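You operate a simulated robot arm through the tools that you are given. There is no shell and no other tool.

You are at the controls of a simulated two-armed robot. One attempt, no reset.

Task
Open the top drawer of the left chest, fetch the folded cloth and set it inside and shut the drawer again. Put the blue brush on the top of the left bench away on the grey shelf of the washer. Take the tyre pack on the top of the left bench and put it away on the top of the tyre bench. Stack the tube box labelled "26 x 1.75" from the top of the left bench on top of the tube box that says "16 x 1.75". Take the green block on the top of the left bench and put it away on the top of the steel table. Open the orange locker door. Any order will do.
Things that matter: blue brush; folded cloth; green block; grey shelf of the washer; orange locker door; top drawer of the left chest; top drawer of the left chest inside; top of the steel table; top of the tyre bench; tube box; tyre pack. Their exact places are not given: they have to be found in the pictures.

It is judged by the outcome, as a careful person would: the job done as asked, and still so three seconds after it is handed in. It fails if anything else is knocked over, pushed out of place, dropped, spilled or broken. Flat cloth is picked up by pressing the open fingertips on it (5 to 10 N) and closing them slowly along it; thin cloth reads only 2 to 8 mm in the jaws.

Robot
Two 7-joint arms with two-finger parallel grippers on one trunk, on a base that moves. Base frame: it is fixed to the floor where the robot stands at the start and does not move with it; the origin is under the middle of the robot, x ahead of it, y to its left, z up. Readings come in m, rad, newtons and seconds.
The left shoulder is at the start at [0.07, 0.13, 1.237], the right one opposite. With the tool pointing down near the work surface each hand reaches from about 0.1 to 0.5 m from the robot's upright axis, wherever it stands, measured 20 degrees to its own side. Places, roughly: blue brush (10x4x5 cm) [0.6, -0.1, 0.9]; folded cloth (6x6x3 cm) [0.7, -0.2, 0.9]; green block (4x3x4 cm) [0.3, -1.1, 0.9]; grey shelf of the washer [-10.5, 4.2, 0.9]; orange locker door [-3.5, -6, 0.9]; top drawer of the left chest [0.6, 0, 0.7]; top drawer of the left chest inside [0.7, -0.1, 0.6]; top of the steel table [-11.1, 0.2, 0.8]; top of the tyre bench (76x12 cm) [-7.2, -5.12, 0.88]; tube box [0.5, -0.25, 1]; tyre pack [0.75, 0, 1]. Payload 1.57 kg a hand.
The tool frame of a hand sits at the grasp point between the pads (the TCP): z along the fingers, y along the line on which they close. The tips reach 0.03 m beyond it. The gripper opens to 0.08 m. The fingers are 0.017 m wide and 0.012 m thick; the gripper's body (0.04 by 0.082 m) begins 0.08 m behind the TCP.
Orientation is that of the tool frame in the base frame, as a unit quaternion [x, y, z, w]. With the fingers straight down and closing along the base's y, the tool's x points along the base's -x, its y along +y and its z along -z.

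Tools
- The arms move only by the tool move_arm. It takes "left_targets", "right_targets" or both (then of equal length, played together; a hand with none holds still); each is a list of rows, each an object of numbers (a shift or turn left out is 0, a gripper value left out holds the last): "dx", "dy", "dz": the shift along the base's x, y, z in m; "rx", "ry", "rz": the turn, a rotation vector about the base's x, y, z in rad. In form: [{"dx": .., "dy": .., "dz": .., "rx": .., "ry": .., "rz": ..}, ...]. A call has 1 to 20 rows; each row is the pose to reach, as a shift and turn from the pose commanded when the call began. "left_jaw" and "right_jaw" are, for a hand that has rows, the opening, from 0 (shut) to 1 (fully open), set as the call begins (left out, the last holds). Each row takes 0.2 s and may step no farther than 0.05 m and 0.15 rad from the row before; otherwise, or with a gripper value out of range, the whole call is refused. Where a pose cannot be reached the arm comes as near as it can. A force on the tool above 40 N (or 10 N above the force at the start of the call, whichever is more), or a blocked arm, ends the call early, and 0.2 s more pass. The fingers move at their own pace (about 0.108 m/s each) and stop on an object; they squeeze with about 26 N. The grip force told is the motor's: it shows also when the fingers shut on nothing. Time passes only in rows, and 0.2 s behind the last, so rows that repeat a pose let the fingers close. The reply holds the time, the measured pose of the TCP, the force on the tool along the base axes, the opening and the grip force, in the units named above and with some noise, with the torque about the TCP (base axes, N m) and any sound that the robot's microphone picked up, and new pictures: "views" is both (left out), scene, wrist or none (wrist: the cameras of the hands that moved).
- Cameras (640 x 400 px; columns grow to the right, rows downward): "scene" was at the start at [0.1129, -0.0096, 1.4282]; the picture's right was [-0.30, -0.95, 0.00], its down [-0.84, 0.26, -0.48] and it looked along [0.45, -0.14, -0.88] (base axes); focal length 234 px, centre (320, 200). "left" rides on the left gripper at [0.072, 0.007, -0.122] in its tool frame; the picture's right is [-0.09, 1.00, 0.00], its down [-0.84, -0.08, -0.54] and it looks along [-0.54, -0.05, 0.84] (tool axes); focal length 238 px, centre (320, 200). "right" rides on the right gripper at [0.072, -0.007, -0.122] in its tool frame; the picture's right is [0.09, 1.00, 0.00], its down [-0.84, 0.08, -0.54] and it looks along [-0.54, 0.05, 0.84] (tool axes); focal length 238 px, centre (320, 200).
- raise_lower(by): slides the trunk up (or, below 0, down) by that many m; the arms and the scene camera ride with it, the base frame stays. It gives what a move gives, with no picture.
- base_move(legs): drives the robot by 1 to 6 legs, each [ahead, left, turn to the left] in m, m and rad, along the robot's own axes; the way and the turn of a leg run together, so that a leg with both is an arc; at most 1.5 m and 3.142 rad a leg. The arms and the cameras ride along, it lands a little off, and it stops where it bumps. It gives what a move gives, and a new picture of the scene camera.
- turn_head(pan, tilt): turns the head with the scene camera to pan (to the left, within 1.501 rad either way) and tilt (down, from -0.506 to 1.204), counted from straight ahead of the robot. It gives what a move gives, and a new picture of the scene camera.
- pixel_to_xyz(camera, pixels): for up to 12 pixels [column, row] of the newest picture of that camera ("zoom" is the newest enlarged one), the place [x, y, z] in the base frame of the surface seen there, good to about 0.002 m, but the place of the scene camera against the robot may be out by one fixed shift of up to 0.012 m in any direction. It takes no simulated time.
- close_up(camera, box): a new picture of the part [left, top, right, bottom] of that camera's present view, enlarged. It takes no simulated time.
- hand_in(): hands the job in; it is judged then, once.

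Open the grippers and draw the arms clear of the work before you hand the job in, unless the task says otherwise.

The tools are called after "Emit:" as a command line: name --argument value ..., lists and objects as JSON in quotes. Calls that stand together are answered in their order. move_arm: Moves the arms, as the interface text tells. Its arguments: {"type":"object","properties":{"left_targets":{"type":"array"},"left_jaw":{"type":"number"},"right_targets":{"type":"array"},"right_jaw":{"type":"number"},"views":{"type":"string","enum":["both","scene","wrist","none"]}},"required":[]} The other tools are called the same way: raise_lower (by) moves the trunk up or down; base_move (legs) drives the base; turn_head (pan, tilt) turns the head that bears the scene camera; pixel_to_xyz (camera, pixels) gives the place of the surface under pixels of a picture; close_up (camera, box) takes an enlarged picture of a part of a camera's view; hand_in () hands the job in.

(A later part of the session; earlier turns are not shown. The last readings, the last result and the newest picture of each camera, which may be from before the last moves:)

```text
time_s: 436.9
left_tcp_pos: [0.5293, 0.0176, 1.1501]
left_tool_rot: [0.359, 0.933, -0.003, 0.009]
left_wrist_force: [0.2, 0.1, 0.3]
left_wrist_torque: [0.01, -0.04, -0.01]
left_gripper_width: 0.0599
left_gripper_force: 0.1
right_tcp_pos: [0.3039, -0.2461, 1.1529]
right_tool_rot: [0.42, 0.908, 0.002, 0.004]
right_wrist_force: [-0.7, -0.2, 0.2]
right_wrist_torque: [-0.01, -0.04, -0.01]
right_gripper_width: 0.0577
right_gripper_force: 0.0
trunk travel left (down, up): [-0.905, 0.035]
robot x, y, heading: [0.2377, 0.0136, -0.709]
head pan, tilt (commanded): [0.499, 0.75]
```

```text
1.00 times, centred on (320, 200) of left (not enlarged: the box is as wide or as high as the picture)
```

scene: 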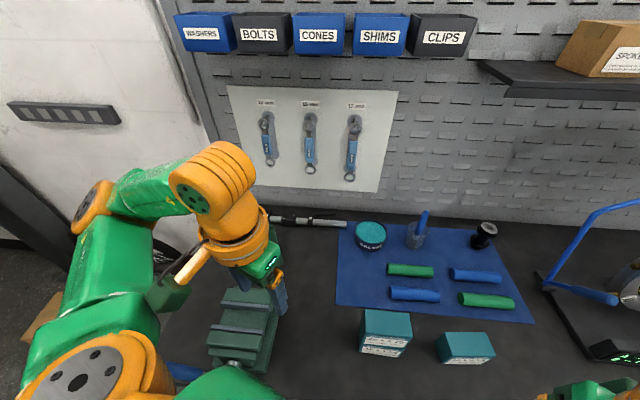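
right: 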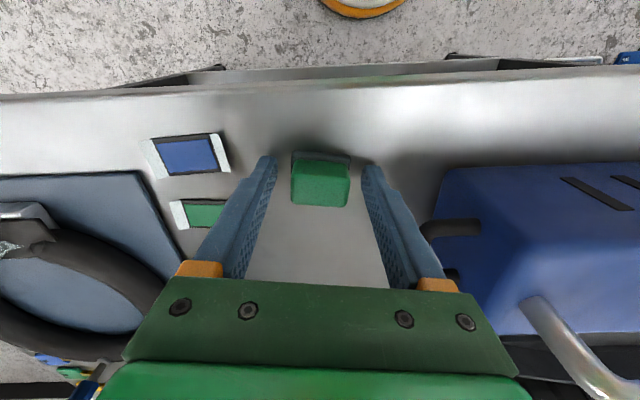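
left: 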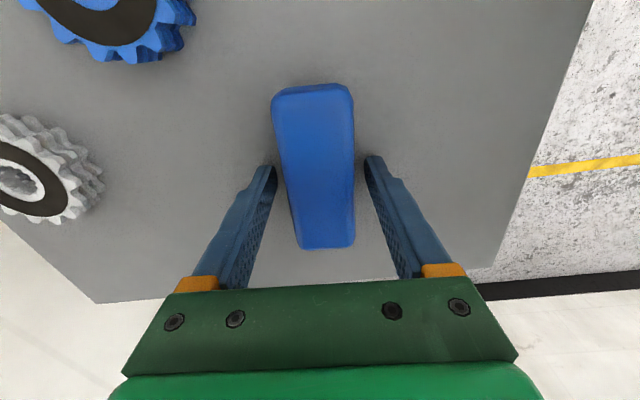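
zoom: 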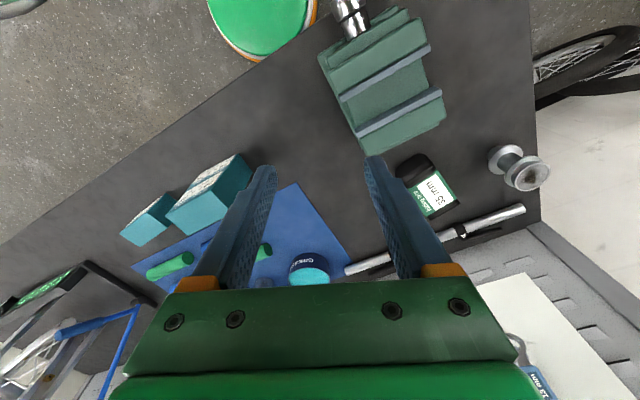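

The tyre pack appears at (430,190) in the left wrist view. I measure the pack, the vise top and the spool.

Emit:
pixel_to_xyz --camera "zoom" --pixels '[[400, 170], [425, 155], [455, 200], [428, 215], [436, 192], [415, 165], [440, 205], [380, 130], [440, 95], [410, 20], [525, 170], [505, 155]]'

Emit:
close_up --camera "left" --box '[360, 60, 560, 260]'

```text
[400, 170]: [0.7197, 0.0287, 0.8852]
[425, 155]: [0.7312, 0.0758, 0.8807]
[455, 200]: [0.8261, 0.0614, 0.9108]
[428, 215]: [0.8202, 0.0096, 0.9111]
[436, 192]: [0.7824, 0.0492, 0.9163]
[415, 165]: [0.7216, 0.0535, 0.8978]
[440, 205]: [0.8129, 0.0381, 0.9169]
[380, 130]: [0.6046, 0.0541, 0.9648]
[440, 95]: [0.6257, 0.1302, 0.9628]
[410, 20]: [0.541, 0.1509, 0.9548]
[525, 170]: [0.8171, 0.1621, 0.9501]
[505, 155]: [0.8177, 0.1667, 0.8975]
```

```text
2.00 times, centred on (460, 160) of left
```

zoom: 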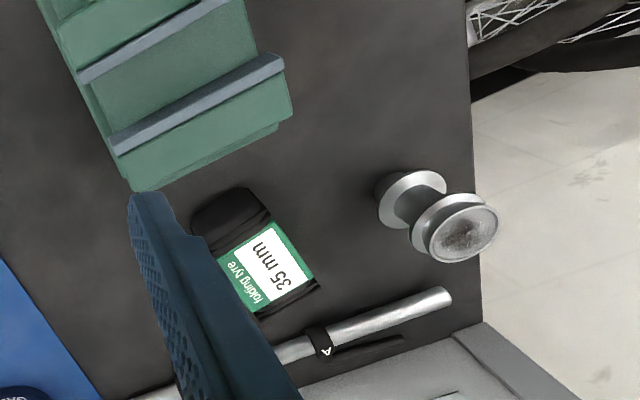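

I query the sleeve corners and black end edges in this enlarged view.

Emit:
pixel_to_xyz --camera "zoom" --pixels '[[218, 256], [268, 224], [312, 278], [260, 312], [193, 225], [248, 190], [318, 290], [265, 325], [265, 268], [200, 250], [290, 320], [330, 330]]'

```text
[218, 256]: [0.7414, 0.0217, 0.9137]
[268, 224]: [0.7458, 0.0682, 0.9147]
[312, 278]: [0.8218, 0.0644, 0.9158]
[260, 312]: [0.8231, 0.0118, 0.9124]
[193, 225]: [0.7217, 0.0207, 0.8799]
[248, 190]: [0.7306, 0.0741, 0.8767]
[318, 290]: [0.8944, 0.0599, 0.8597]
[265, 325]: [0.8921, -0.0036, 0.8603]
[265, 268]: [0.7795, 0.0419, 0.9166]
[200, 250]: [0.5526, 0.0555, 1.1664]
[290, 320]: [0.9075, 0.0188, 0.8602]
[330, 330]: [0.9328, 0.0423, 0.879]
```

The pack's centre is about (0.775, 0.042), width ≈0.056, yaw ≈ -0.08, top z 0.9165. I shift the base 6 cm left and turn 0.14 rad right to bring the left shoulder nearer.

Emit:
base_move --legs '[[-0.02, 0.06, 0], [0, 0, -0.14]]'

```text
time_s: 438.5
left_tcp_pos: [0.5562, 0.0324, 1.1492]
left_tool_rot: [0.422, 0.906, -0.004, 0.007]
left_wrist_force: [-0.1, -0.9, 0.5]
left_wrist_torque: [0.02, -0.02, -0.03]
left_gripper_width: 0.0601
left_gripper_force: 0.0
right_tcp_pos: [0.2949, -0.1967, 1.1519]
right_tool_rot: [0.483, 0.876, 0.001, 0.003]
right_wrist_force: [0.2, 0.0, -0.1]
right_wrist_torque: [-0.02, -0.02, 0.01]
right_gripper_width: 0.0576
right_gripper_force: 0.1
trunk travel left (down, up): [-0.905, 0.035]
robot x, y, heading: [0.2653, 0.0755, -0.851]
head pan, tilt (commanded): [0.499, 0.75]
```

scene: 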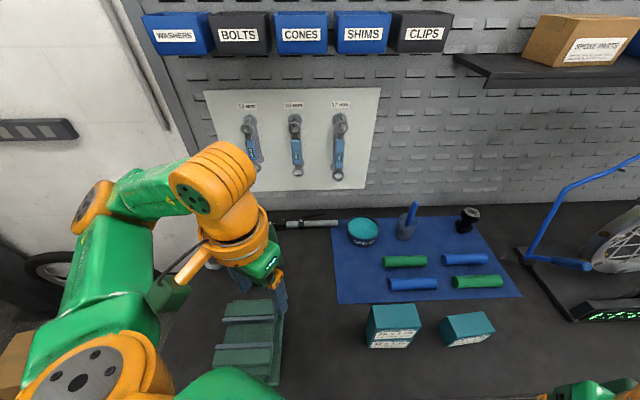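

I move the left hand over the vise to above the tyre pack, turning it 0.79 rad, jaws open.

Emit:
move_arm --left_targets '[{"dx": 0.034, "dy": 0.0016, "rz": 0.132}, {"dx": 0.068, "dy": 0.0032, "rz": 0.264}, {"dx": 0.102, "dy": 0.0048, "dz": -0.01, "rz": 0.396}, {"dx": 0.136, "dy": 0.0064, "dz": -0.02, "rz": 0.528}, {"dx": 0.17, "dy": 0.008, "dz": -0.04, "rz": 0.66}, {"dx": 0.204, "dy": 0.0096, "dz": -0.06, "rz": 0.79}, {"dx": 0.204, "dy": 0.0096, "dz": -0.09, "rz": 0.79}]' --left_jaw 1.0 --views "both"

```text
time_s: 440.1
left_tcp_pos: [0.7601, 0.0436, 1.0576]
left_tool_rot: [0.04, 0.999, -0.001, 0.008]
left_wrist_force: [0.1, 0.3, 0.3]
left_wrist_torque: [0.0, -0.02, 0.02]
left_gripper_width: 0.0799
left_gripper_force: 0.0
right_tcp_pos: [0.2954, -0.1964, 1.1533]
right_tool_rot: [0.483, 0.876, 0.001, 0.003]
right_wrist_force: [-0.2, 0.0, 0.6]
right_wrist_torque: [0.04, 0.02, 0.01]
right_gripper_width: 0.0574
right_gripper_force: 0.0
trunk travel left (down, up): [-0.905, 0.035]
robot x, y, heading: [0.262, 0.0758, -0.854]
head pan, tilt (commanded): [0.499, 0.75]
```

scene: 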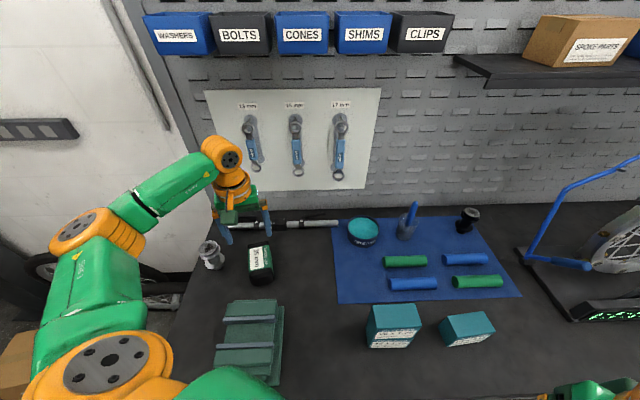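
left: 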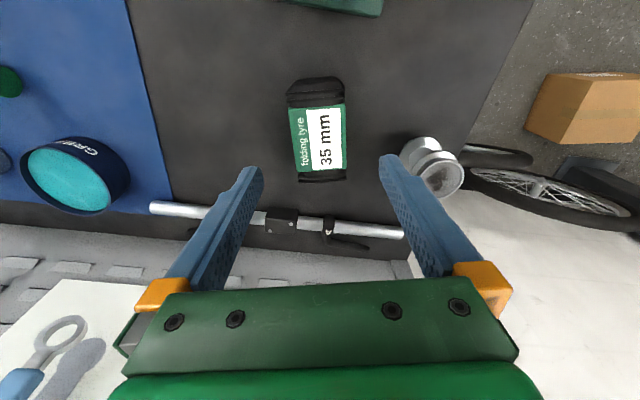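

Reached above the pack with no limit. I query pack corners and the spool's nearest edge in this view.

Emit:
pixel_to_xyz --camera "left" --pixels '[[291, 110], [344, 105], [345, 168], [300, 172], [290, 88], [340, 85], [303, 180], [345, 178], [319, 140], [401, 155], [410, 145], [270, 218]]'

```text
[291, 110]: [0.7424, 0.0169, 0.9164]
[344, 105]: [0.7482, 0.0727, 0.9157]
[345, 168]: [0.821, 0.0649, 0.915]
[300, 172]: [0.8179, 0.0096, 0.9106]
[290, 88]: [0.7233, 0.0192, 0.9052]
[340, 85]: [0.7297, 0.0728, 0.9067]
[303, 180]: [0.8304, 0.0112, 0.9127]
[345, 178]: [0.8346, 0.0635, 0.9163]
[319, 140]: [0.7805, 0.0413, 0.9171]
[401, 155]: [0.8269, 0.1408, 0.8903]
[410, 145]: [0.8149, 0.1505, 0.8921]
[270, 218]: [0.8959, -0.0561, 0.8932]
```

Pack centre (0.779, 0.0415), yaw -0.10. I lower the trunk 8 cm, then descend with the arm around the pack.

Emit:
raise_lower --by -0.08

Emit:
move_arm --left_targets '[{"dx": 0.012, "dy": -0.0018, "dz": -0.01, "rz": -0.02}, {"dx": 0.012, "dy": -0.0018, "dz": -0.035, "rz": -0.02}, {"dx": 0.012, "dy": -0.0018, "dz": -0.06, "rz": -0.02}, {"dx": 0.012, "dy": -0.0018, "dz": -0.085, "rz": -0.02}]' --views "both"

```text
time_s: 441.3
left_tcp_pos: [0.7595, 0.0443, 0.9792]
left_tool_rot: [0.042, 0.999, -0.001, 0.008]
left_wrist_force: [0.4, 0.8, -0.5]
left_wrist_torque: [0.0, -0.03, 0.01]
left_gripper_width: 0.0801
left_gripper_force: 0.1
right_tcp_pos: [0.2936, -0.1967, 1.0727]
right_tool_rot: [0.483, 0.876, 0.001, 0.002]
right_wrist_force: [0.0, -0.6, -0.5]
right_wrist_torque: [0.0, -0.02, 0.03]
right_gripper_width: 0.0575
right_gripper_force: 0.1
trunk travel left (down, up): [-0.825, 0.115]
robot x, y, heading: [0.2633, 0.0724, -0.855]
head pan, tilt (commanded): [0.499, 0.75]
```

```text
time_s: 442.3
left_tcp_pos: [0.7713, 0.0409, 0.8925]
left_tool_rot: [0.052, 0.999, -0.001, 0.008]
left_wrist_force: [-0.4, -0.5, -1.7]
left_wrist_torque: [-0.02, 0.0, 0.0]
left_gripper_width: 0.0803
left_gripper_force: 0.1
right_tcp_pos: [0.2953, -0.1986, 1.0734]
right_tool_rot: [0.482, 0.876, 0.001, 0.002]
right_wrist_force: [-0.4, -0.7, 0.3]
right_wrist_torque: [0.0, 0.0, -0.03]
right_gripper_width: 0.0572
right_gripper_force: 0.1
trunk travel left (down, up): [-0.825, 0.115]
robot x, y, heading: [0.2641, 0.0742, -0.854]
head pan, tilt (commanded): [0.499, 0.75]
```

scene: 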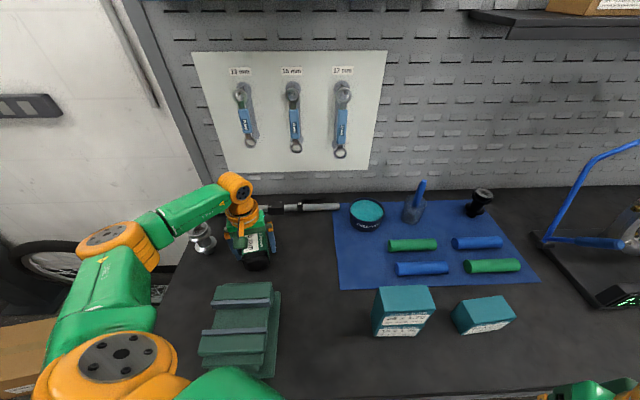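
left: 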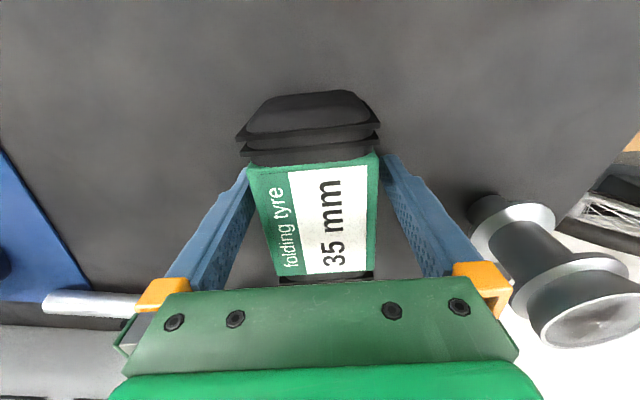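

The pack's sleeve is between the fingers. I close the left gripper.

Emit:
move_arm --left_targets '[{"dz": 0}, {"dz": 0}, {"dz": 0}, {"dz": 0}, {"dz": 0}]' --left_jaw 0.0 --views "wrist"

```text
time_s: 443.5
left_tcp_pos: [0.7718, 0.0423, 0.8935]
left_tool_rot: [0.052, 0.999, -0.001, 0.008]
left_wrist_force: [-0.2, 0.6, -1.0]
left_wrist_torque: [0.04, 0.01, 0.05]
left_gripper_width: 0.0599
left_gripper_force: 26.5
right_tcp_pos: [0.2959, -0.1956, 1.072]
right_tool_rot: [0.482, 0.876, 0.001, 0.003]
right_wrist_force: [0.3, -0.8, -0.7]
right_wrist_torque: [0.03, 0.01, -0.02]
right_gripper_width: 0.0577
right_gripper_force: 0.1
trunk travel left (down, up): [-0.825, 0.115]
robot x, y, heading: [0.2601, 0.0752, -0.848]
head pan, tilt (commanded): [0.499, 0.75]
```

left: 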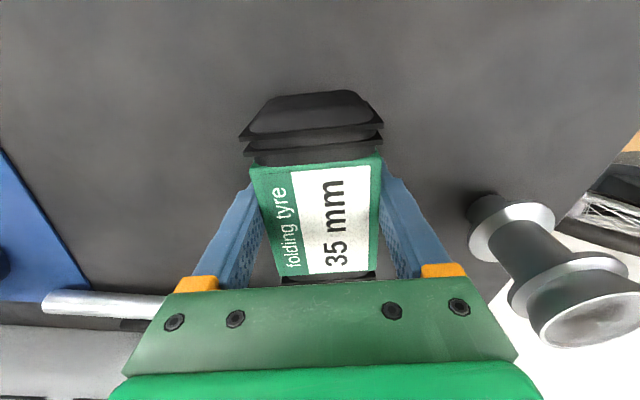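

Gripped at 0.060 m. I lift gently and check the hold.

Emit:
move_arm --left_targets '[{"dz": 0.003}, {"dz": 0.007}, {"dz": 0.012}, {"dz": 0.018}, {"dz": 0.025}, {"dz": 0.033}, {"dz": 0.042}, {"dz": 0.052}, {"dz": 0.064}, {"dz": 0.077}, {"dz": 0.09}, {"dz": 0.103}, {"dz": 0.116}, {"dz": 0.13}]' --views "both"

```text
time_s: 446.5
left_tcp_pos: [0.7736, 0.0423, 1.0228]
left_tool_rot: [0.052, 0.999, -0.001, 0.008]
left_wrist_force: [0.2, 0.3, -4.8]
left_wrist_torque: [0.0, 0.05, 0.0]
left_gripper_width: 0.06
left_gripper_force: 26.1
right_tcp_pos: [0.2953, -0.1956, 1.073]
right_tool_rot: [0.483, 0.876, 0.001, 0.002]
right_wrist_force: [-0.5, -0.4, -0.2]
right_wrist_torque: [0.01, 0.01, 0.01]
right_gripper_width: 0.0576
right_gripper_force: 0.1
trunk travel left (down, up): [-0.825, 0.115]
robot x, y, heading: [0.2588, 0.0694, -0.853]
head pan, tilt (commanded): [0.499, 0.75]
```

scene: 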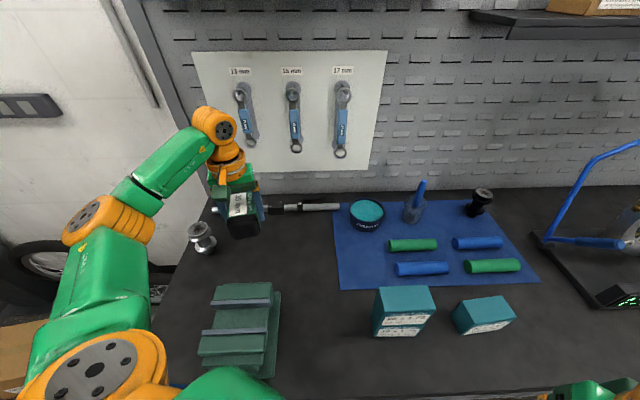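
left: 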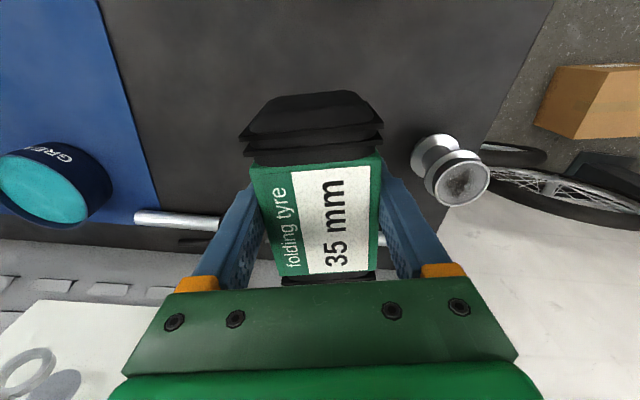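

The pack is held (about 0.45 kg). I raise the trunk 0.1 m and back away from the bench.

Emit:
raise_lower --by 0.1

Emit:
base_move --legs '[[-0.2, -0.12, 0], [-0.2, -0.12, 0]]'

```text
time_s: 447.8
left_tcp_pos: [0.7725, 0.0415, 1.1222]
left_tool_rot: [0.052, 0.999, -0.002, 0.008]
left_wrist_force: [0.2, 0.3, -3.8]
left_wrist_torque: [0.06, 0.08, 0.02]
left_gripper_width: 0.0598
left_gripper_force: 26.1
right_tcp_pos: [0.2953, -0.1958, 1.1733]
right_tool_rot: [0.482, 0.876, 0.001, 0.002]
right_wrist_force: [0.8, 0.4, -0.6]
right_wrist_torque: [-0.01, 0.02, 0.02]
right_gripper_width: 0.0575
right_gripper_force: 0.1
trunk travel left (down, up): [-0.925, 0.015]
robot x, y, heading: [0.263, 0.0748, -0.851]
head pan, tilt (commanded): [0.499, 0.75]
```

```text
time_s: 450.9
left_tcp_pos: [0.3335, 0.1823, 1.1201]
left_tool_rot: [0.051, 0.999, -0.001, 0.005]
left_wrist_force: [0.8, 0.0, -4.2]
left_wrist_torque: [0.0, 0.07, -0.01]
left_gripper_width: 0.0598
left_gripper_force: 25.7
right_tcp_pos: [-0.1424, -0.0572, 1.1726]
right_tool_rot: [0.482, 0.876, -0.001, 0.0]
right_wrist_force: [0.5, -0.6, -0.3]
right_wrist_torque: [-0.02, 0.04, 0.02]
right_gripper_width: 0.0576
right_gripper_force: 0.1
trunk travel left (down, up): [-0.925, 0.015]
robot x, y, heading: [-0.1807, 0.2141, -0.851]
head pan, tilt (commanded): [0.499, 0.75]
```

scene: 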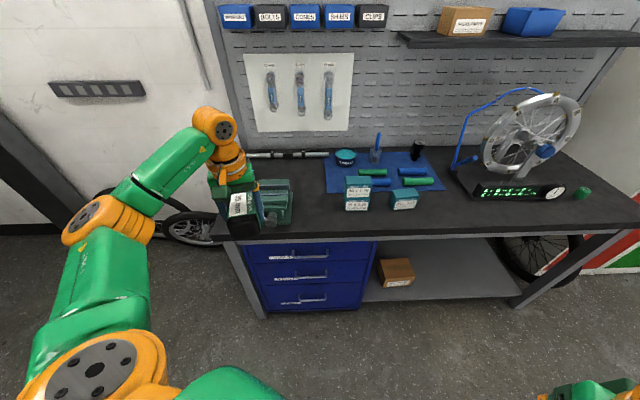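

The pole stand is just behind me, so I first draw the pack in closer and then move forward-right away from the pole.

Emit:
move_arm --left_targets '[{"dx": -0.018}, {"dx": -0.036}, {"dx": -0.054}, {"dx": -0.072}, {"dx": -0.09}, {"dx": -0.108}, {"dx": -0.126}]' --views "none"

Emit:
base_move --legs '[[0.42, -0.48, 0]]'

```text
time_s: 452.5
left_tcp_pos: [0.2014, 0.1842, 1.1225]
left_tool_rot: [0.049, 0.999, -0.001, 0.008]
left_wrist_force: [-0.2, -1.0, -3.8]
left_wrist_torque: [0.03, 0.0, -0.02]
left_gripper_width: 0.0601
left_gripper_force: 26.2
right_tcp_pos: [-0.1471, -0.0553, 1.1742]
right_tool_rot: [0.482, 0.876, 0.001, 0.002]
right_wrist_force: [-0.7, 0.0, -0.7]
right_wrist_torque: [0.0, 0.02, -0.04]
right_gripper_width: 0.0575
right_gripper_force: 0.1
trunk travel left (down, up): [-0.925, 0.015]
robot x, y, heading: [-0.1838, 0.2155, -0.85]
head pan, tilt (commanded): [0.499, 0.75]
```

```text
time_s: 456.1
left_tcp_pos: [0.1158, -0.4487, 1.1231]
left_tool_rot: [0.052, 0.999, -0.002, 0.008]
left_wrist_force: [-0.9, 0.0, -4.4]
left_wrist_torque: [-0.02, 0.03, -0.02]
left_gripper_width: 0.0598
left_gripper_force: 26.3
right_tcp_pos: [-0.2358, -0.6863, 1.173]
right_tool_rot: [0.483, 0.876, -0.001, 0.003]
right_wrist_force: [0.5, 0.3, -0.3]
right_wrist_torque: [-0.01, -0.03, 0.01]
right_gripper_width: 0.0578
right_gripper_force: 0.0
trunk travel left (down, up): [-0.925, 0.015]
robot x, y, heading: [-0.2692, -0.4159, -0.855]
head pan, tilt (commanded): [0.499, 0.75]
```

scene: 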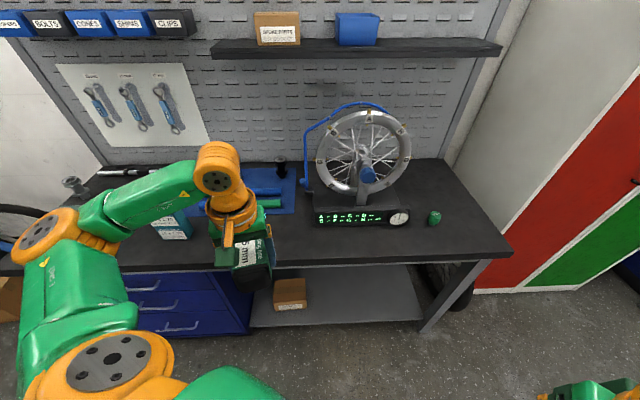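

I turn right to heading -2.58 and drive back out along the known lane.

Emit:
base_move --legs '[[0, 0, -0.86], [0, 0, -0.87], [0.85, 0, 0], [0.75, 0, 0]]'

Emit:
turn_head --pan 0.0 --tilt 0.4

```text
time_s: 468.7
left_tcp_pos: [-1.7115, -1.6346, 1.1235]
left_tool_rot: [0.794, 0.608, -0.007, 0.004]
left_wrist_force: [0.9, 0.0, -4.1]
left_wrist_torque: [0.05, -0.02, 0.01]
left_gripper_width: 0.06
left_gripper_force: 25.5
right_tcp_pos: [-1.8899, -1.2497, 1.1734]
right_tool_rot: [0.98, 0.2, -0.002, 0.002]
right_wrist_force: [0.2, -0.4, -0.2]
right_wrist_torque: [-0.01, -0.02, -0.05]
right_gripper_width: 0.0577
right_gripper_force: 0.1
trunk travel left (down, up): [-0.925, 0.015]
robot x, y, heading: [-1.6195, -1.2602, -2.584]
head pan, tilt (commanded): [0.499, 0.75]
```

scene: 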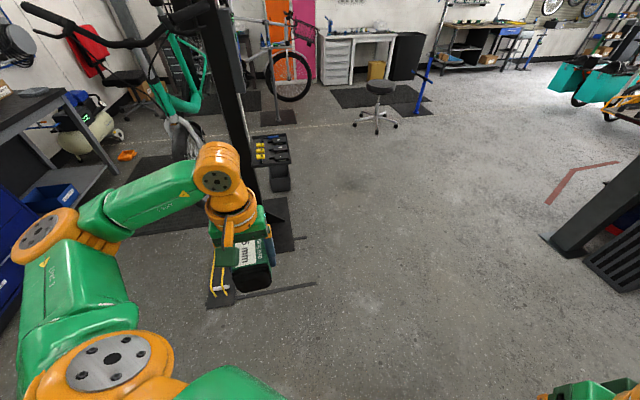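

```text
time_s: 469.6
left_tcp_pos: [-1.7127, -1.6366, 1.1226]
left_tool_rot: [0.794, 0.608, -0.007, 0.004]
left_wrist_force: [0.1, -1.3, -5.9]
left_wrist_torque: [0.03, 0.0, 0.02]
left_gripper_width: 0.0599
left_gripper_force: 25.8
right_tcp_pos: [-1.8918, -1.2524, 1.1741]
right_tool_rot: [0.98, 0.201, -0.001, 0.002]
right_wrist_force: [0.0, 0.5, -0.6]
right_wrist_torque: [0.02, -0.02, 0.0]
right_gripper_width: 0.0577
right_gripper_force: 0.1
trunk travel left (down, up): [-0.925, 0.015]
robot x, y, heading: [-1.6206, -1.2586, -2.586]
head pan, tilt (commanded): [0.0, 0.4]
```

scene: 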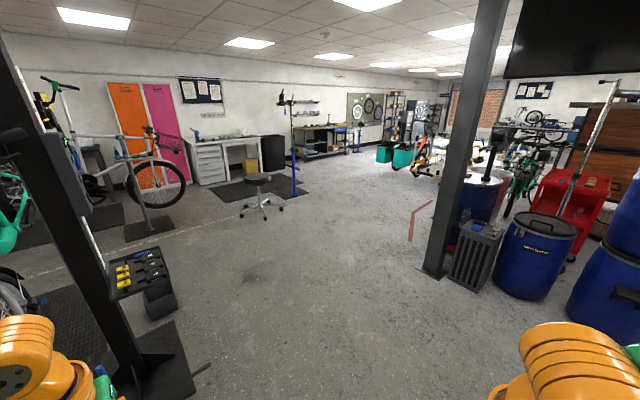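

Same lane as before. I repeat the drive past the pillar and on to about (-5.9, -3.4).

Emit:
base_move --legs '[[0, 0, -0.125], [1.4, 0, 0], [1.4, 0, 0], [0, 0, 0.085], [1.0, 0, 0], [0.95, 0, 0]]'

Emit:
turn_head --pan 0.2 --tilt 0.5

```text
time_s: 493.6
left_tcp_pos: [-5.9764, -3.7432, 1.1227]
left_tool_rot: [0.811, 0.585, -0.007, 0.004]
left_wrist_force: [0.0, 0.5, -4.1]
left_wrist_torque: [0.03, 0.03, 0.04]
left_gripper_width: 0.06
left_gripper_force: 26.5
right_tcp_pos: [-6.1323, -3.3482, 1.1734]
right_tool_rot: [0.985, 0.172, -0.002, 0.003]
right_wrist_force: [1.1, 0.1, -0.8]
right_wrist_torque: [0.02, 0.01, -0.01]
right_gripper_width: 0.0576
right_gripper_force: 0.0
trunk travel left (down, up): [-0.925, 0.015]
robot x, y, heading: [-5.8636, -3.375, -2.638]
head pan, tilt (commanded): [0.0, 0.4]
```

scene: 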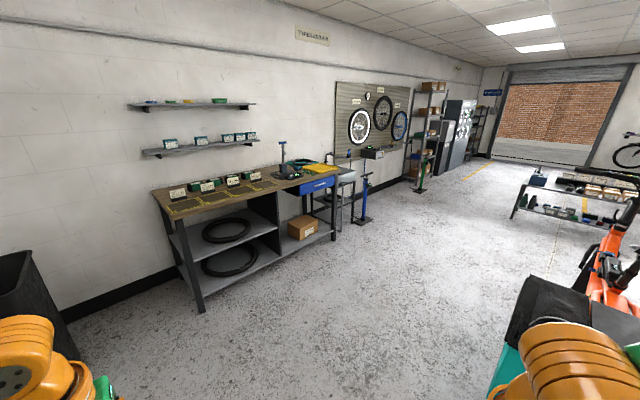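

```text
time_s: 494.3
left_tcp_pos: [-5.9779, -3.7441, 1.1238]
left_tool_rot: [0.811, 0.585, -0.008, 0.004]
left_wrist_force: [0.3, 1.0, -4.8]
left_wrist_torque: [0.03, 0.02, 0.0]
left_gripper_width: 0.0598
left_gripper_force: 25.9
right_tcp_pos: [-6.1348, -3.3489, 1.173]
right_tool_rot: [0.985, 0.172, -0.001, 0.002]
right_wrist_force: [-0.1, -1.0, -0.6]
right_wrist_torque: [-0.01, 0.01, 0.0]
right_gripper_width: 0.0578
right_gripper_force: 0.1
trunk travel left (down, up): [-0.925, 0.015]
robot x, y, heading: [-5.866, -3.3732, -2.64]
head pan, tilt (commanded): [0.201, 0.499]
```

scene: 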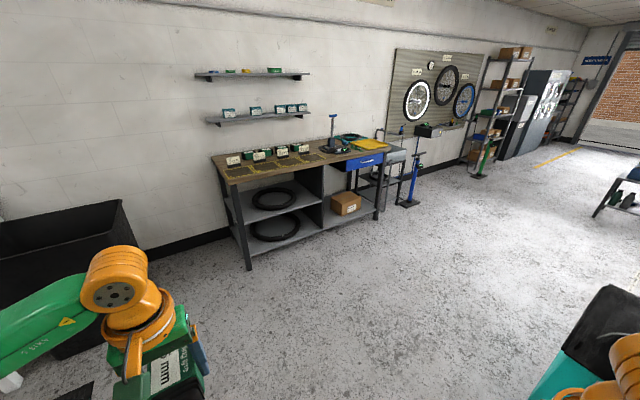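

I zoom on the tyre bench top and read cards and outlines.

Emit:
close_up --camera "scene" --box '[205, 125, 375, 215]'

Emit:
pixel_to_xyz --camera "zoom" --pixels '[[80, 180], [185, 175], [260, 170], [335, 165], [75, 165], [150, 165], [60, 145], [330, 130], [410, 145], [75, 205], [350, 190], [500, 170]]'

```text
3.76 times, centred on (290, 170) of scene
```

zoom: 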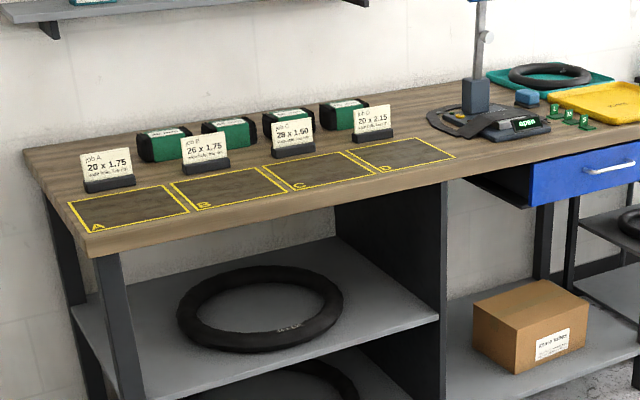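

```text
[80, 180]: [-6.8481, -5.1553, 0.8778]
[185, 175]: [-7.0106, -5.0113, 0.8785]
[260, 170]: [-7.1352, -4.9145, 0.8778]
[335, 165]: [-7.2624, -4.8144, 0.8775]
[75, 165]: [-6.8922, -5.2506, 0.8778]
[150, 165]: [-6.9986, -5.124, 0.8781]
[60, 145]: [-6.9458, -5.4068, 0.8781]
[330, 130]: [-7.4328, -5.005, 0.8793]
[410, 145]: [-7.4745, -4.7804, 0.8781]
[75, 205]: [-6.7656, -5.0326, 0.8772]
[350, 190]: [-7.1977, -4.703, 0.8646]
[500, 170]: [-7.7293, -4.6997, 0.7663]
```

I query exact corners of outlines A and D, the card bases and the four packs in a fresh zoom.

Emit:
close_up --camera "scene" --box '[208, 140, 328, 205]'

Emit:
pixel_to_xyz --camera "zoom" --pixels '[[90, 190], [120, 235], [245, 200], [215, 165], [590, 90], [625, 110], [175, 100], [290, 80], [390, 65], [480, 55], [560, 60], [60, 110]]'

```text
5.33 times, centred on (268, 172) of scene
```

zoom: 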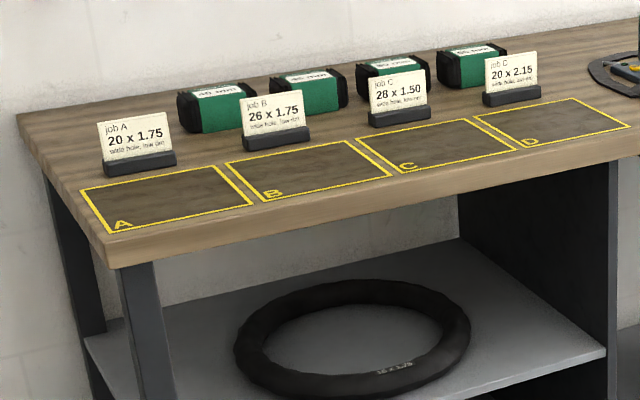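

```text
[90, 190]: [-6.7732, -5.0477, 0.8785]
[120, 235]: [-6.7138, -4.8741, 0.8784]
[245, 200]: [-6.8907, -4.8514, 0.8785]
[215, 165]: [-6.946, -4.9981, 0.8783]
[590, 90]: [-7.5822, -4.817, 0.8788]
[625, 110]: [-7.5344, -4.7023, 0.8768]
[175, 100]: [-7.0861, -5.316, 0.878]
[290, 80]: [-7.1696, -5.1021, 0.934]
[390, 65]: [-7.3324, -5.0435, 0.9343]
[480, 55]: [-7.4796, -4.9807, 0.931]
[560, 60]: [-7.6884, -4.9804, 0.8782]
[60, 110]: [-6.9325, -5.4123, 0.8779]
```

The job cards A–D and four tyre packs stand on it; free places are limited. I check the bin and floor near the bench's left end.

Emit:
turn_head --pan 0.7 --tilt 0.6

Emit:
pixel_to_xyz --camera "scene" --pixels '[[430, 200], [400, 260], [300, 250], [250, 200], [350, 210], [330, 300], [500, 230], [480, 180], [380, 180]]'

```text
time_s: 495.2
left_tcp_pos: [-5.9764, -3.7439, 1.1231]
left_tool_rot: [0.811, 0.585, -0.007, 0.004]
left_wrist_force: [-0.3, -0.1, -4.6]
left_wrist_torque: [0.06, -0.03, 0.02]
left_gripper_width: 0.0602
left_gripper_force: 25.8
right_tcp_pos: [-6.1338, -3.3495, 1.1724]
right_tool_rot: [0.985, 0.171, -0.002, 0.002]
right_wrist_force: [0.0, 0.0, -0.1]
right_wrist_torque: [0.02, -0.01, -0.03]
right_gripper_width: 0.0577
right_gripper_force: 0.1
trunk travel left (down, up): [-0.925, 0.015]
robot x, y, heading: [-5.8646, -3.3729, -2.643]
head pan, tilt (commanded): [0.7, 0.6]
```

scene: 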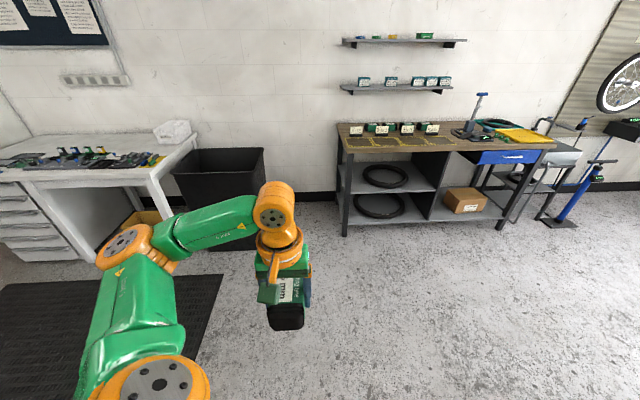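

```text
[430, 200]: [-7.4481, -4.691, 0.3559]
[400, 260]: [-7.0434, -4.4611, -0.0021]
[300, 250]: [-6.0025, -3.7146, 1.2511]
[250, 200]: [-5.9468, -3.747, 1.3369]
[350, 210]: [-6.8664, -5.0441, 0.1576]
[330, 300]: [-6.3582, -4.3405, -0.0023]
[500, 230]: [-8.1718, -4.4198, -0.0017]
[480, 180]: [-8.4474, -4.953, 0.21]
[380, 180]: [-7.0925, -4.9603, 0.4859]
```

I query the bin's right side and the gap's floor and wall.

Emit:
pixel_to_xyz --camera "scene" --pixels '[[262, 152], [262, 178], [200, 152], [300, 205], [320, 200], [300, 150], [340, 150], [345, 235], [338, 125], [280, 195]]'

Emit:
close_up --camera "scene" --box '[320, 90, 480, 170]'

```text
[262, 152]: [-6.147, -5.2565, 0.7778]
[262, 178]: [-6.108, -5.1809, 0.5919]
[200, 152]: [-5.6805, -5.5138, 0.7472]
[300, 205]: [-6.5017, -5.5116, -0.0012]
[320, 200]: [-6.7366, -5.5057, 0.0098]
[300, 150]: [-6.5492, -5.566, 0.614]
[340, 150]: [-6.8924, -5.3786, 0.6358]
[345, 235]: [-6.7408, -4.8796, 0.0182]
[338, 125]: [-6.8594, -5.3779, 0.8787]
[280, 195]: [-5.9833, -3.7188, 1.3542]
```

```text
4.00 times, centred on (400, 130) of scene
```

zoom: 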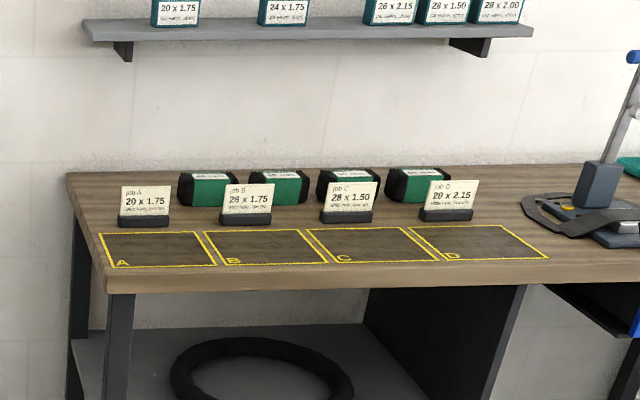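

The packs stand in a row along the bench with a free slot left of the first one (behind card A). I query pack tops and the free slot.

Emit:
pixel_to_xyz --camera "zoom" --pixels '[[210, 176], [280, 174], [350, 172], [420, 171], [185, 178], [130, 183], [100, 180], [145, 190], [75, 175], [145, 222], [120, 218], [150, 190]]'

```text
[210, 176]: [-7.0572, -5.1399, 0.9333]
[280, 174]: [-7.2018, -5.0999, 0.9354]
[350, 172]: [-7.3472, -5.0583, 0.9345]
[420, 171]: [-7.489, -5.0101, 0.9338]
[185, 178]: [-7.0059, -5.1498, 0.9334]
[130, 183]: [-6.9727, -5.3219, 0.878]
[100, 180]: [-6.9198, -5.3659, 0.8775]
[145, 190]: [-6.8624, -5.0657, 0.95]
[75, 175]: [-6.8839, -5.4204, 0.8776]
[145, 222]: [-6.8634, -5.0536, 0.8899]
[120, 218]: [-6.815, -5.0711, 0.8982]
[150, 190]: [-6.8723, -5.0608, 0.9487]
```

The pack should go into the row's free slot left of the first pack, at about (-6.914, -5.183). The bench is deep, so I'll come in beside its left end; first I turn to face along the bench and sidestep toward it.

Emit:
base_move --legs '[[0, 0, -0.79], [0.08, 0.83, 0]]'

Emit:
turn_head --pan 0.5 --tilt 0.7

```text
time_s: 501.8
left_tcp_pos: [-6.5214, -4.3315, 1.1234]
left_tool_rot: [0.973, 0.229, -0.007, 0.002]
left_wrist_force: [0.2, 0.3, -4.7]
left_wrist_torque: [0.01, 0.01, 0.01]
left_gripper_width: 0.0599
left_gripper_force: 25.6
right_tcp_pos: [-6.3521, -3.9416, 1.1732]
right_tool_rot: [0.976, -0.219, -0.002, 0.002]
right_wrist_force: [0.4, 0.0, 0.7]
right_wrist_torque: [0.02, 0.01, 0.02]
right_gripper_width: 0.0575
right_gripper_force: 0.1
trunk travel left (down, up): [-0.925, 0.015]
robot x, y, heading: [-6.1811, -4.151, 2.855]
head pan, tilt (commanded): [0.7, 0.6]
```

scene: 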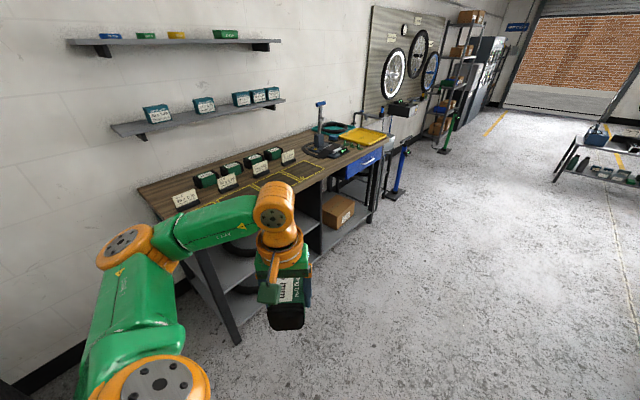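

```text
time_s: 502.5
left_tcp_pos: [-6.5205, -4.332, 1.1228]
left_tool_rot: [0.974, 0.228, -0.008, 0.0]
left_wrist_force: [0.1, 0.0, -4.1]
left_wrist_torque: [0.01, -0.04, -0.01]
left_gripper_width: 0.06
left_gripper_force: 26.1
right_tcp_pos: [-6.3528, -3.943, 1.1731]
right_tool_rot: [0.976, -0.219, -0.001, 0.001]
right_wrist_force: [0.0, 0.2, -0.7]
right_wrist_torque: [0.01, 0.03, 0.0]
right_gripper_width: 0.0577
right_gripper_force: 0.0
trunk travel left (down, up): [-0.925, 0.015]
robot x, y, heading: [-6.1816, -4.1511, 2.85]
head pan, tilt (commanded): [0.499, 0.7]
```

scene: 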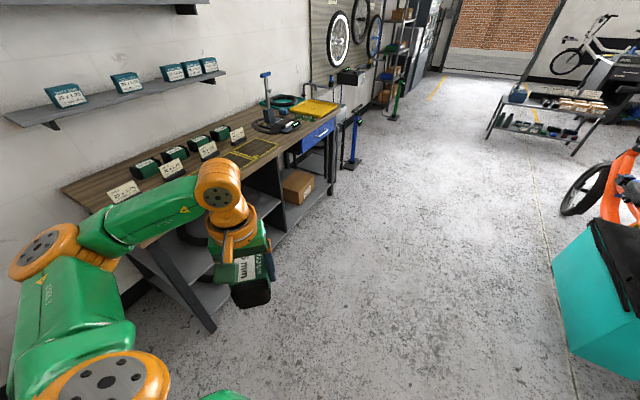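

I query the elbow's position and the bench's left end to be sure about wall clearance.

Emit:
pixel_to_xyz --camera "scene" --pixels '[[40, 250], [20, 265], [70, 245], [95, 375], [66, 192], [120, 195], [210, 330], [145, 168], [150, 235], [218, 190]]'

Emit:
turn_head --pan 1.4 --tilt 0.7

```text
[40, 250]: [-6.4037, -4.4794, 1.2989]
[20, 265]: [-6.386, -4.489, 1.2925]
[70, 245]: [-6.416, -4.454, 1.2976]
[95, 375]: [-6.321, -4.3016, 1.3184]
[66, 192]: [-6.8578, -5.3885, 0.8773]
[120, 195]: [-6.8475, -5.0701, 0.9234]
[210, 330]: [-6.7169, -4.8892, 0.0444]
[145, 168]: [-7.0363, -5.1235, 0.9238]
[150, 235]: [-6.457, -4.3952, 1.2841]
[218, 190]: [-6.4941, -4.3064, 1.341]
```

```text
time_s: 503.7
left_tcp_pos: [-6.5218, -4.3322, 1.122]
left_tool_rot: [0.973, 0.23, -0.008, 0.001]
left_wrist_force: [0.4, 0.7, -4.0]
left_wrist_torque: [0.01, -0.05, 0.01]
left_gripper_width: 0.0601
left_gripper_force: 26.0
right_tcp_pos: [-6.3539, -3.9429, 1.172]
right_tool_rot: [0.976, -0.219, -0.002, 0.001]
right_wrist_force: [-0.2, 0.6, -0.6]
right_wrist_torque: [0.0, -0.03, -0.03]
right_gripper_width: 0.0577
right_gripper_force: 0.0
trunk travel left (down, up): [-0.925, 0.015]
robot x, y, heading: [-6.1823, -4.1543, 2.858]
head pan, tilt (commanded): [1.4, 0.7]
```

scene: 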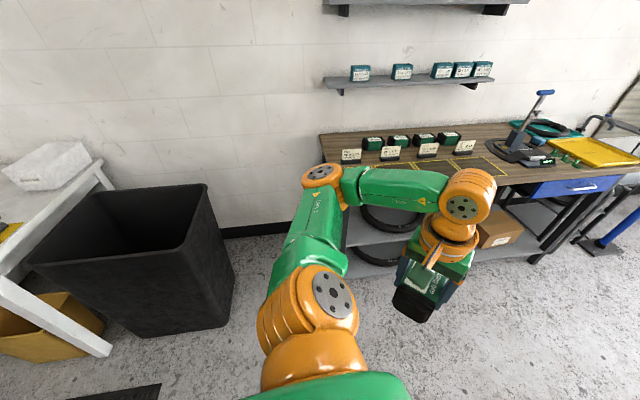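

I query the bin's right-side edges and the wall behind the gap.

Emit:
pixel_to_xyz --camera "scene" --pixels '[[205, 188], [180, 245], [230, 270], [225, 325], [260, 200], [280, 180], [255, 232], [320, 165], [345, 270], [325, 140]]'

```text
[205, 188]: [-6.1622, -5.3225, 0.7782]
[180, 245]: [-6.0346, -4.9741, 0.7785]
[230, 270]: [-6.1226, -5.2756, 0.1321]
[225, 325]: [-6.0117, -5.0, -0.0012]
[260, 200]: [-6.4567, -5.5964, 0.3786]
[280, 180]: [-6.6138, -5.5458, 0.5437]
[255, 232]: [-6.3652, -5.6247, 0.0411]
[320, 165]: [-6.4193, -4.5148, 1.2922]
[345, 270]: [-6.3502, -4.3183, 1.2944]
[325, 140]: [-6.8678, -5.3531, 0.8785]
```

Clearances in the gap: 0.10 m to the bench, 0.18 m to the bin, 0.56 m to the wall. I turn the held pack to line up with the bench, then sidestep 0.5 m in.

Emit:
move_arm --left_targets '[{"rz": -0.108}, {"rz": -0.216}, {"rz": -0.324}, {"rz": -0.432}, {"rz": -0.54}, {"rz": -0.648}, {"rz": -0.756}]' --views "none"

Emit:
base_move --legs '[[0, 0.5, 0]]'

```text
time_s: 505.3
left_tcp_pos: [-6.5197, -4.3338, 1.1225]
left_tool_rot: [0.989, -0.147, -0.008, -0.001]
left_wrist_force: [0.2, 0.5, -5.4]
left_wrist_torque: [0.0, -0.06, -0.01]
left_gripper_width: 0.0599
left_gripper_force: 25.6
right_tcp_pos: [-6.3535, -3.945, 1.1727]
right_tool_rot: [0.976, -0.219, -0.003, 0.001]
right_wrist_force: [0.4, -0.4, -0.2]
right_wrist_torque: [-0.01, -0.01, 0.01]
right_gripper_width: 0.0577
right_gripper_force: 0.2
trunk travel left (down, up): [-0.925, 0.015]
robot x, y, heading: [-6.1816, -4.1527, 2.859]
head pan, tilt (commanded): [1.4, 0.7]
```

```text
time_s: 508.2
left_tcp_pos: [-6.6622, -4.8092, 1.1235]
left_tool_rot: [0.989, -0.147, -0.007, -0.002]
left_wrist_force: [0.1, 0.9, -4.4]
left_wrist_torque: [-0.04, -0.04, 0.0]
left_gripper_width: 0.0596
left_gripper_force: 26.3
right_tcp_pos: [-6.4924, -4.4202, 1.1734]
right_tool_rot: [0.976, -0.22, -0.003, 0.002]
right_wrist_force: [0.4, -0.2, 0.6]
right_wrist_torque: [0.01, -0.01, 0.01]
right_gripper_width: 0.0576
right_gripper_force: 0.1
trunk travel left (down, up): [-0.925, 0.015]
robot x, y, heading: [-6.318, -4.6327, 2.855]
head pan, tilt (commanded): [1.4, 0.7]
```

scene: 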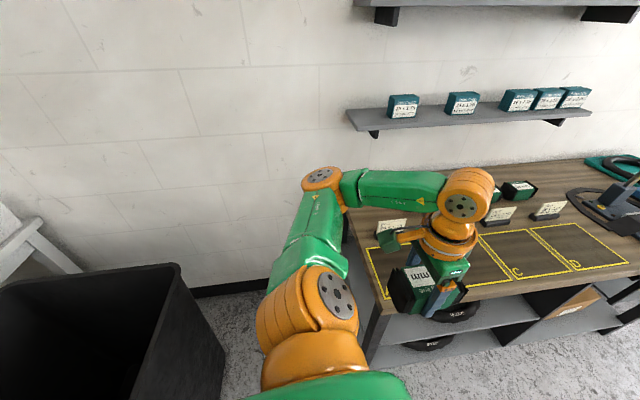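

I check the wall shelf's front edge and height above the slot.

Emit:
pixel_to_xyz --camera "scene" --pixels '[[372, 132], [350, 112], [450, 122], [580, 112], [400, 115], [325, 180], [392, 235], [380, 262], [365, 310], [160, 275]]'

```text
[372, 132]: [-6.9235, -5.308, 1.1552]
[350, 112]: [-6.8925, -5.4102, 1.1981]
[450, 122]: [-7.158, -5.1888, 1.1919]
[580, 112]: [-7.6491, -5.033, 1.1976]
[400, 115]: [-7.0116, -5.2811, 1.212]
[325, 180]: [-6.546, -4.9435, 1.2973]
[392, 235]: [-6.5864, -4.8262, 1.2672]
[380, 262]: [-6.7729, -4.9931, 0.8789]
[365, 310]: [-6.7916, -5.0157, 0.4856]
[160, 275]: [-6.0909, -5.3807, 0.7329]
```

The wall shelf's front edge (z≈1.19) is 7 cm behind the slot row, so I'll aim 2.5 cm forward of the row: (-6.906, -5.159). I sidestep the remaining 0.34 m.

Emit:
base_move --legs '[[0.02, 0.34, 0]]'

Emit:
turn_head --pan 0.7 --tilt 0.7

```text
time_s: 510.5
left_tcp_pos: [-6.7787, -5.1252, 1.1236]
left_tool_rot: [0.989, -0.15, -0.008, -0.001]
left_wrist_force: [0.2, -0.5, -4.1]
left_wrist_torque: [-0.05, -0.03, -0.01]
left_gripper_width: 0.0598
left_gripper_force: 26.0
right_tcp_pos: [-6.6093, -4.7367, 1.1727]
right_tool_rot: [0.975, -0.222, -0.002, 0.002]
right_wrist_force: [0.7, -0.6, -0.7]
right_wrist_torque: [-0.02, 0.0, -0.01]
right_gripper_width: 0.0579
right_gripper_force: 0.1
trunk travel left (down, up): [-0.925, 0.015]
robot x, y, heading: [-6.4399, -4.9515, 2.847]
head pan, tilt (commanded): [1.4, 0.7]
```

scene: 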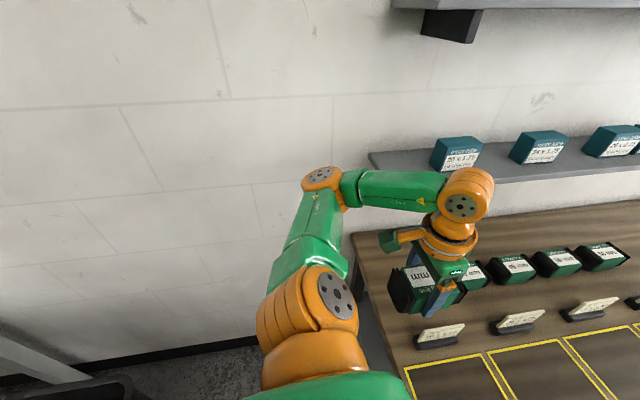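

```text
time_s: 511.5
left_tcp_pos: [-6.7821, -5.1289, 1.1234]
left_tool_rot: [0.989, -0.149, -0.007, -0.002]
left_wrist_force: [1.3, -0.3, -4.4]
left_wrist_torque: [0.01, -0.03, 0.01]
left_gripper_width: 0.0598
left_gripper_force: 25.8
right_tcp_pos: [-6.6088, -4.7396, 1.1735]
right_tool_rot: [0.975, -0.222, -0.002, 0.002]
right_wrist_force: [-0.3, 0.4, 0.1]
right_wrist_torque: [-0.01, 0.03, -0.01]
right_gripper_width: 0.0577
right_gripper_force: 0.0
trunk travel left (down, up): [-0.925, 0.015]
robot x, y, heading: [-6.4364, -4.95, 2.85]
head pan, tilt (commanded): [0.7, 0.7]
```

scene: 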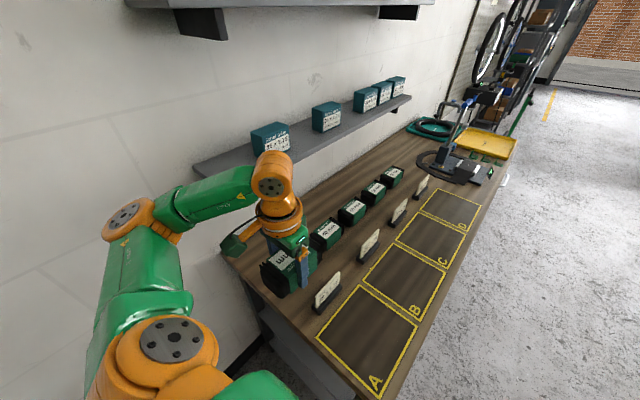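

The held pack is nearly in line with the row. I look through the left wrist camera to measure the neighbouring pack and card.

Emit:
close_up --camera "left" --box '[0, 0, 640, 400]'

Emit:
pixel_to_xyz --camera "scene" --pixels '[[325, 235], [322, 222], [335, 228], [328, 290], [320, 305], [352, 210], [275, 280], [262, 290], [300, 160], [215, 165]]'

```text
1.00 times, centred on (320, 200) of left (not enlarged: the box is as wide or as high as the picture)
```

zoom: 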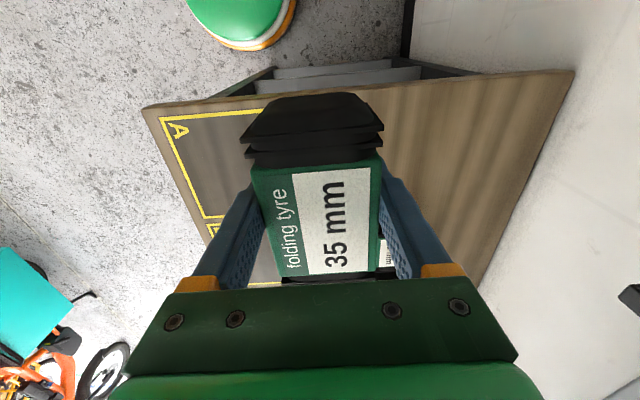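

```text
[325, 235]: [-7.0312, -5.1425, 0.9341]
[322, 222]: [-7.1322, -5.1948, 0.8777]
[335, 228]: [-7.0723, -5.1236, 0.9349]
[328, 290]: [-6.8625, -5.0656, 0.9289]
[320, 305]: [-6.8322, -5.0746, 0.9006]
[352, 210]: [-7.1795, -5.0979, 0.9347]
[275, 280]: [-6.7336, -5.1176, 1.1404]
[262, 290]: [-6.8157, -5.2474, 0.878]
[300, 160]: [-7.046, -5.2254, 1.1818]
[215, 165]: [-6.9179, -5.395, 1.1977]
```

I move the pack 11 cm along the bench and 6.5 cm toward the wall, slowly, to above the free slot.

Emit:
move_arm --left_targets '[{"dx": -0.0178, "dy": -0.0043}, {"dx": -0.0355, "dy": -0.0086}, {"dx": -0.0533, "dy": -0.0129}, {"dx": -0.0711, "dy": -0.0171}, {"dx": -0.0889, "dy": -0.0214}, {"dx": -0.1066, "dy": -0.0257}, {"dx": -0.1244, "dy": -0.03}]' --views "both"

```text
time_s: 513.1
left_tcp_pos: [-6.9071, -5.1578, 1.1217]
left_tool_rot: [0.989, -0.149, -0.007, -0.002]
left_wrist_force: [0.2, 0.0, -4.0]
left_wrist_torque: [-0.02, -0.06, 0.03]
left_gripper_width: 0.0598
left_gripper_force: 26.2
right_tcp_pos: [-6.6106, -4.7401, 1.1739]
right_tool_rot: [0.975, -0.222, -0.001, 0.002]
right_wrist_force: [-0.6, -0.7, -0.3]
right_wrist_torque: [-0.02, 0.02, 0.01]
right_gripper_width: 0.0576
right_gripper_force: 0.0
trunk travel left (down, up): [-0.925, 0.015]
robot x, y, heading: [-6.4344, -4.954, 2.85]
head pan, tilt (commanded): [0.7, 0.7]
```

scene: 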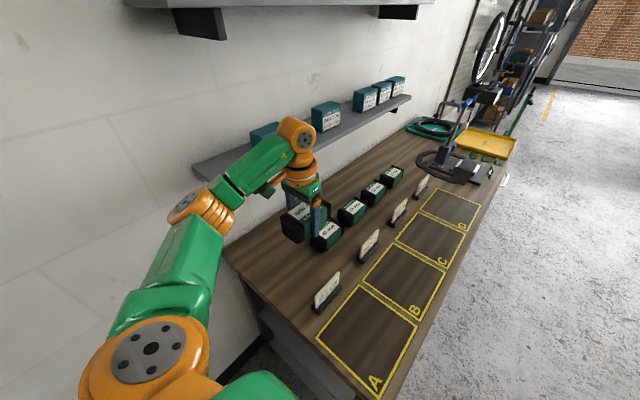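
left: 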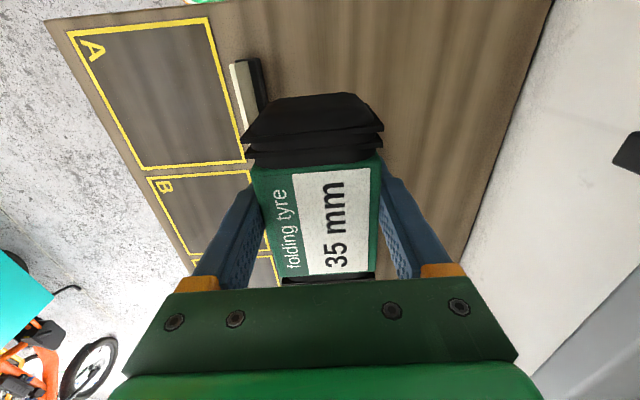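

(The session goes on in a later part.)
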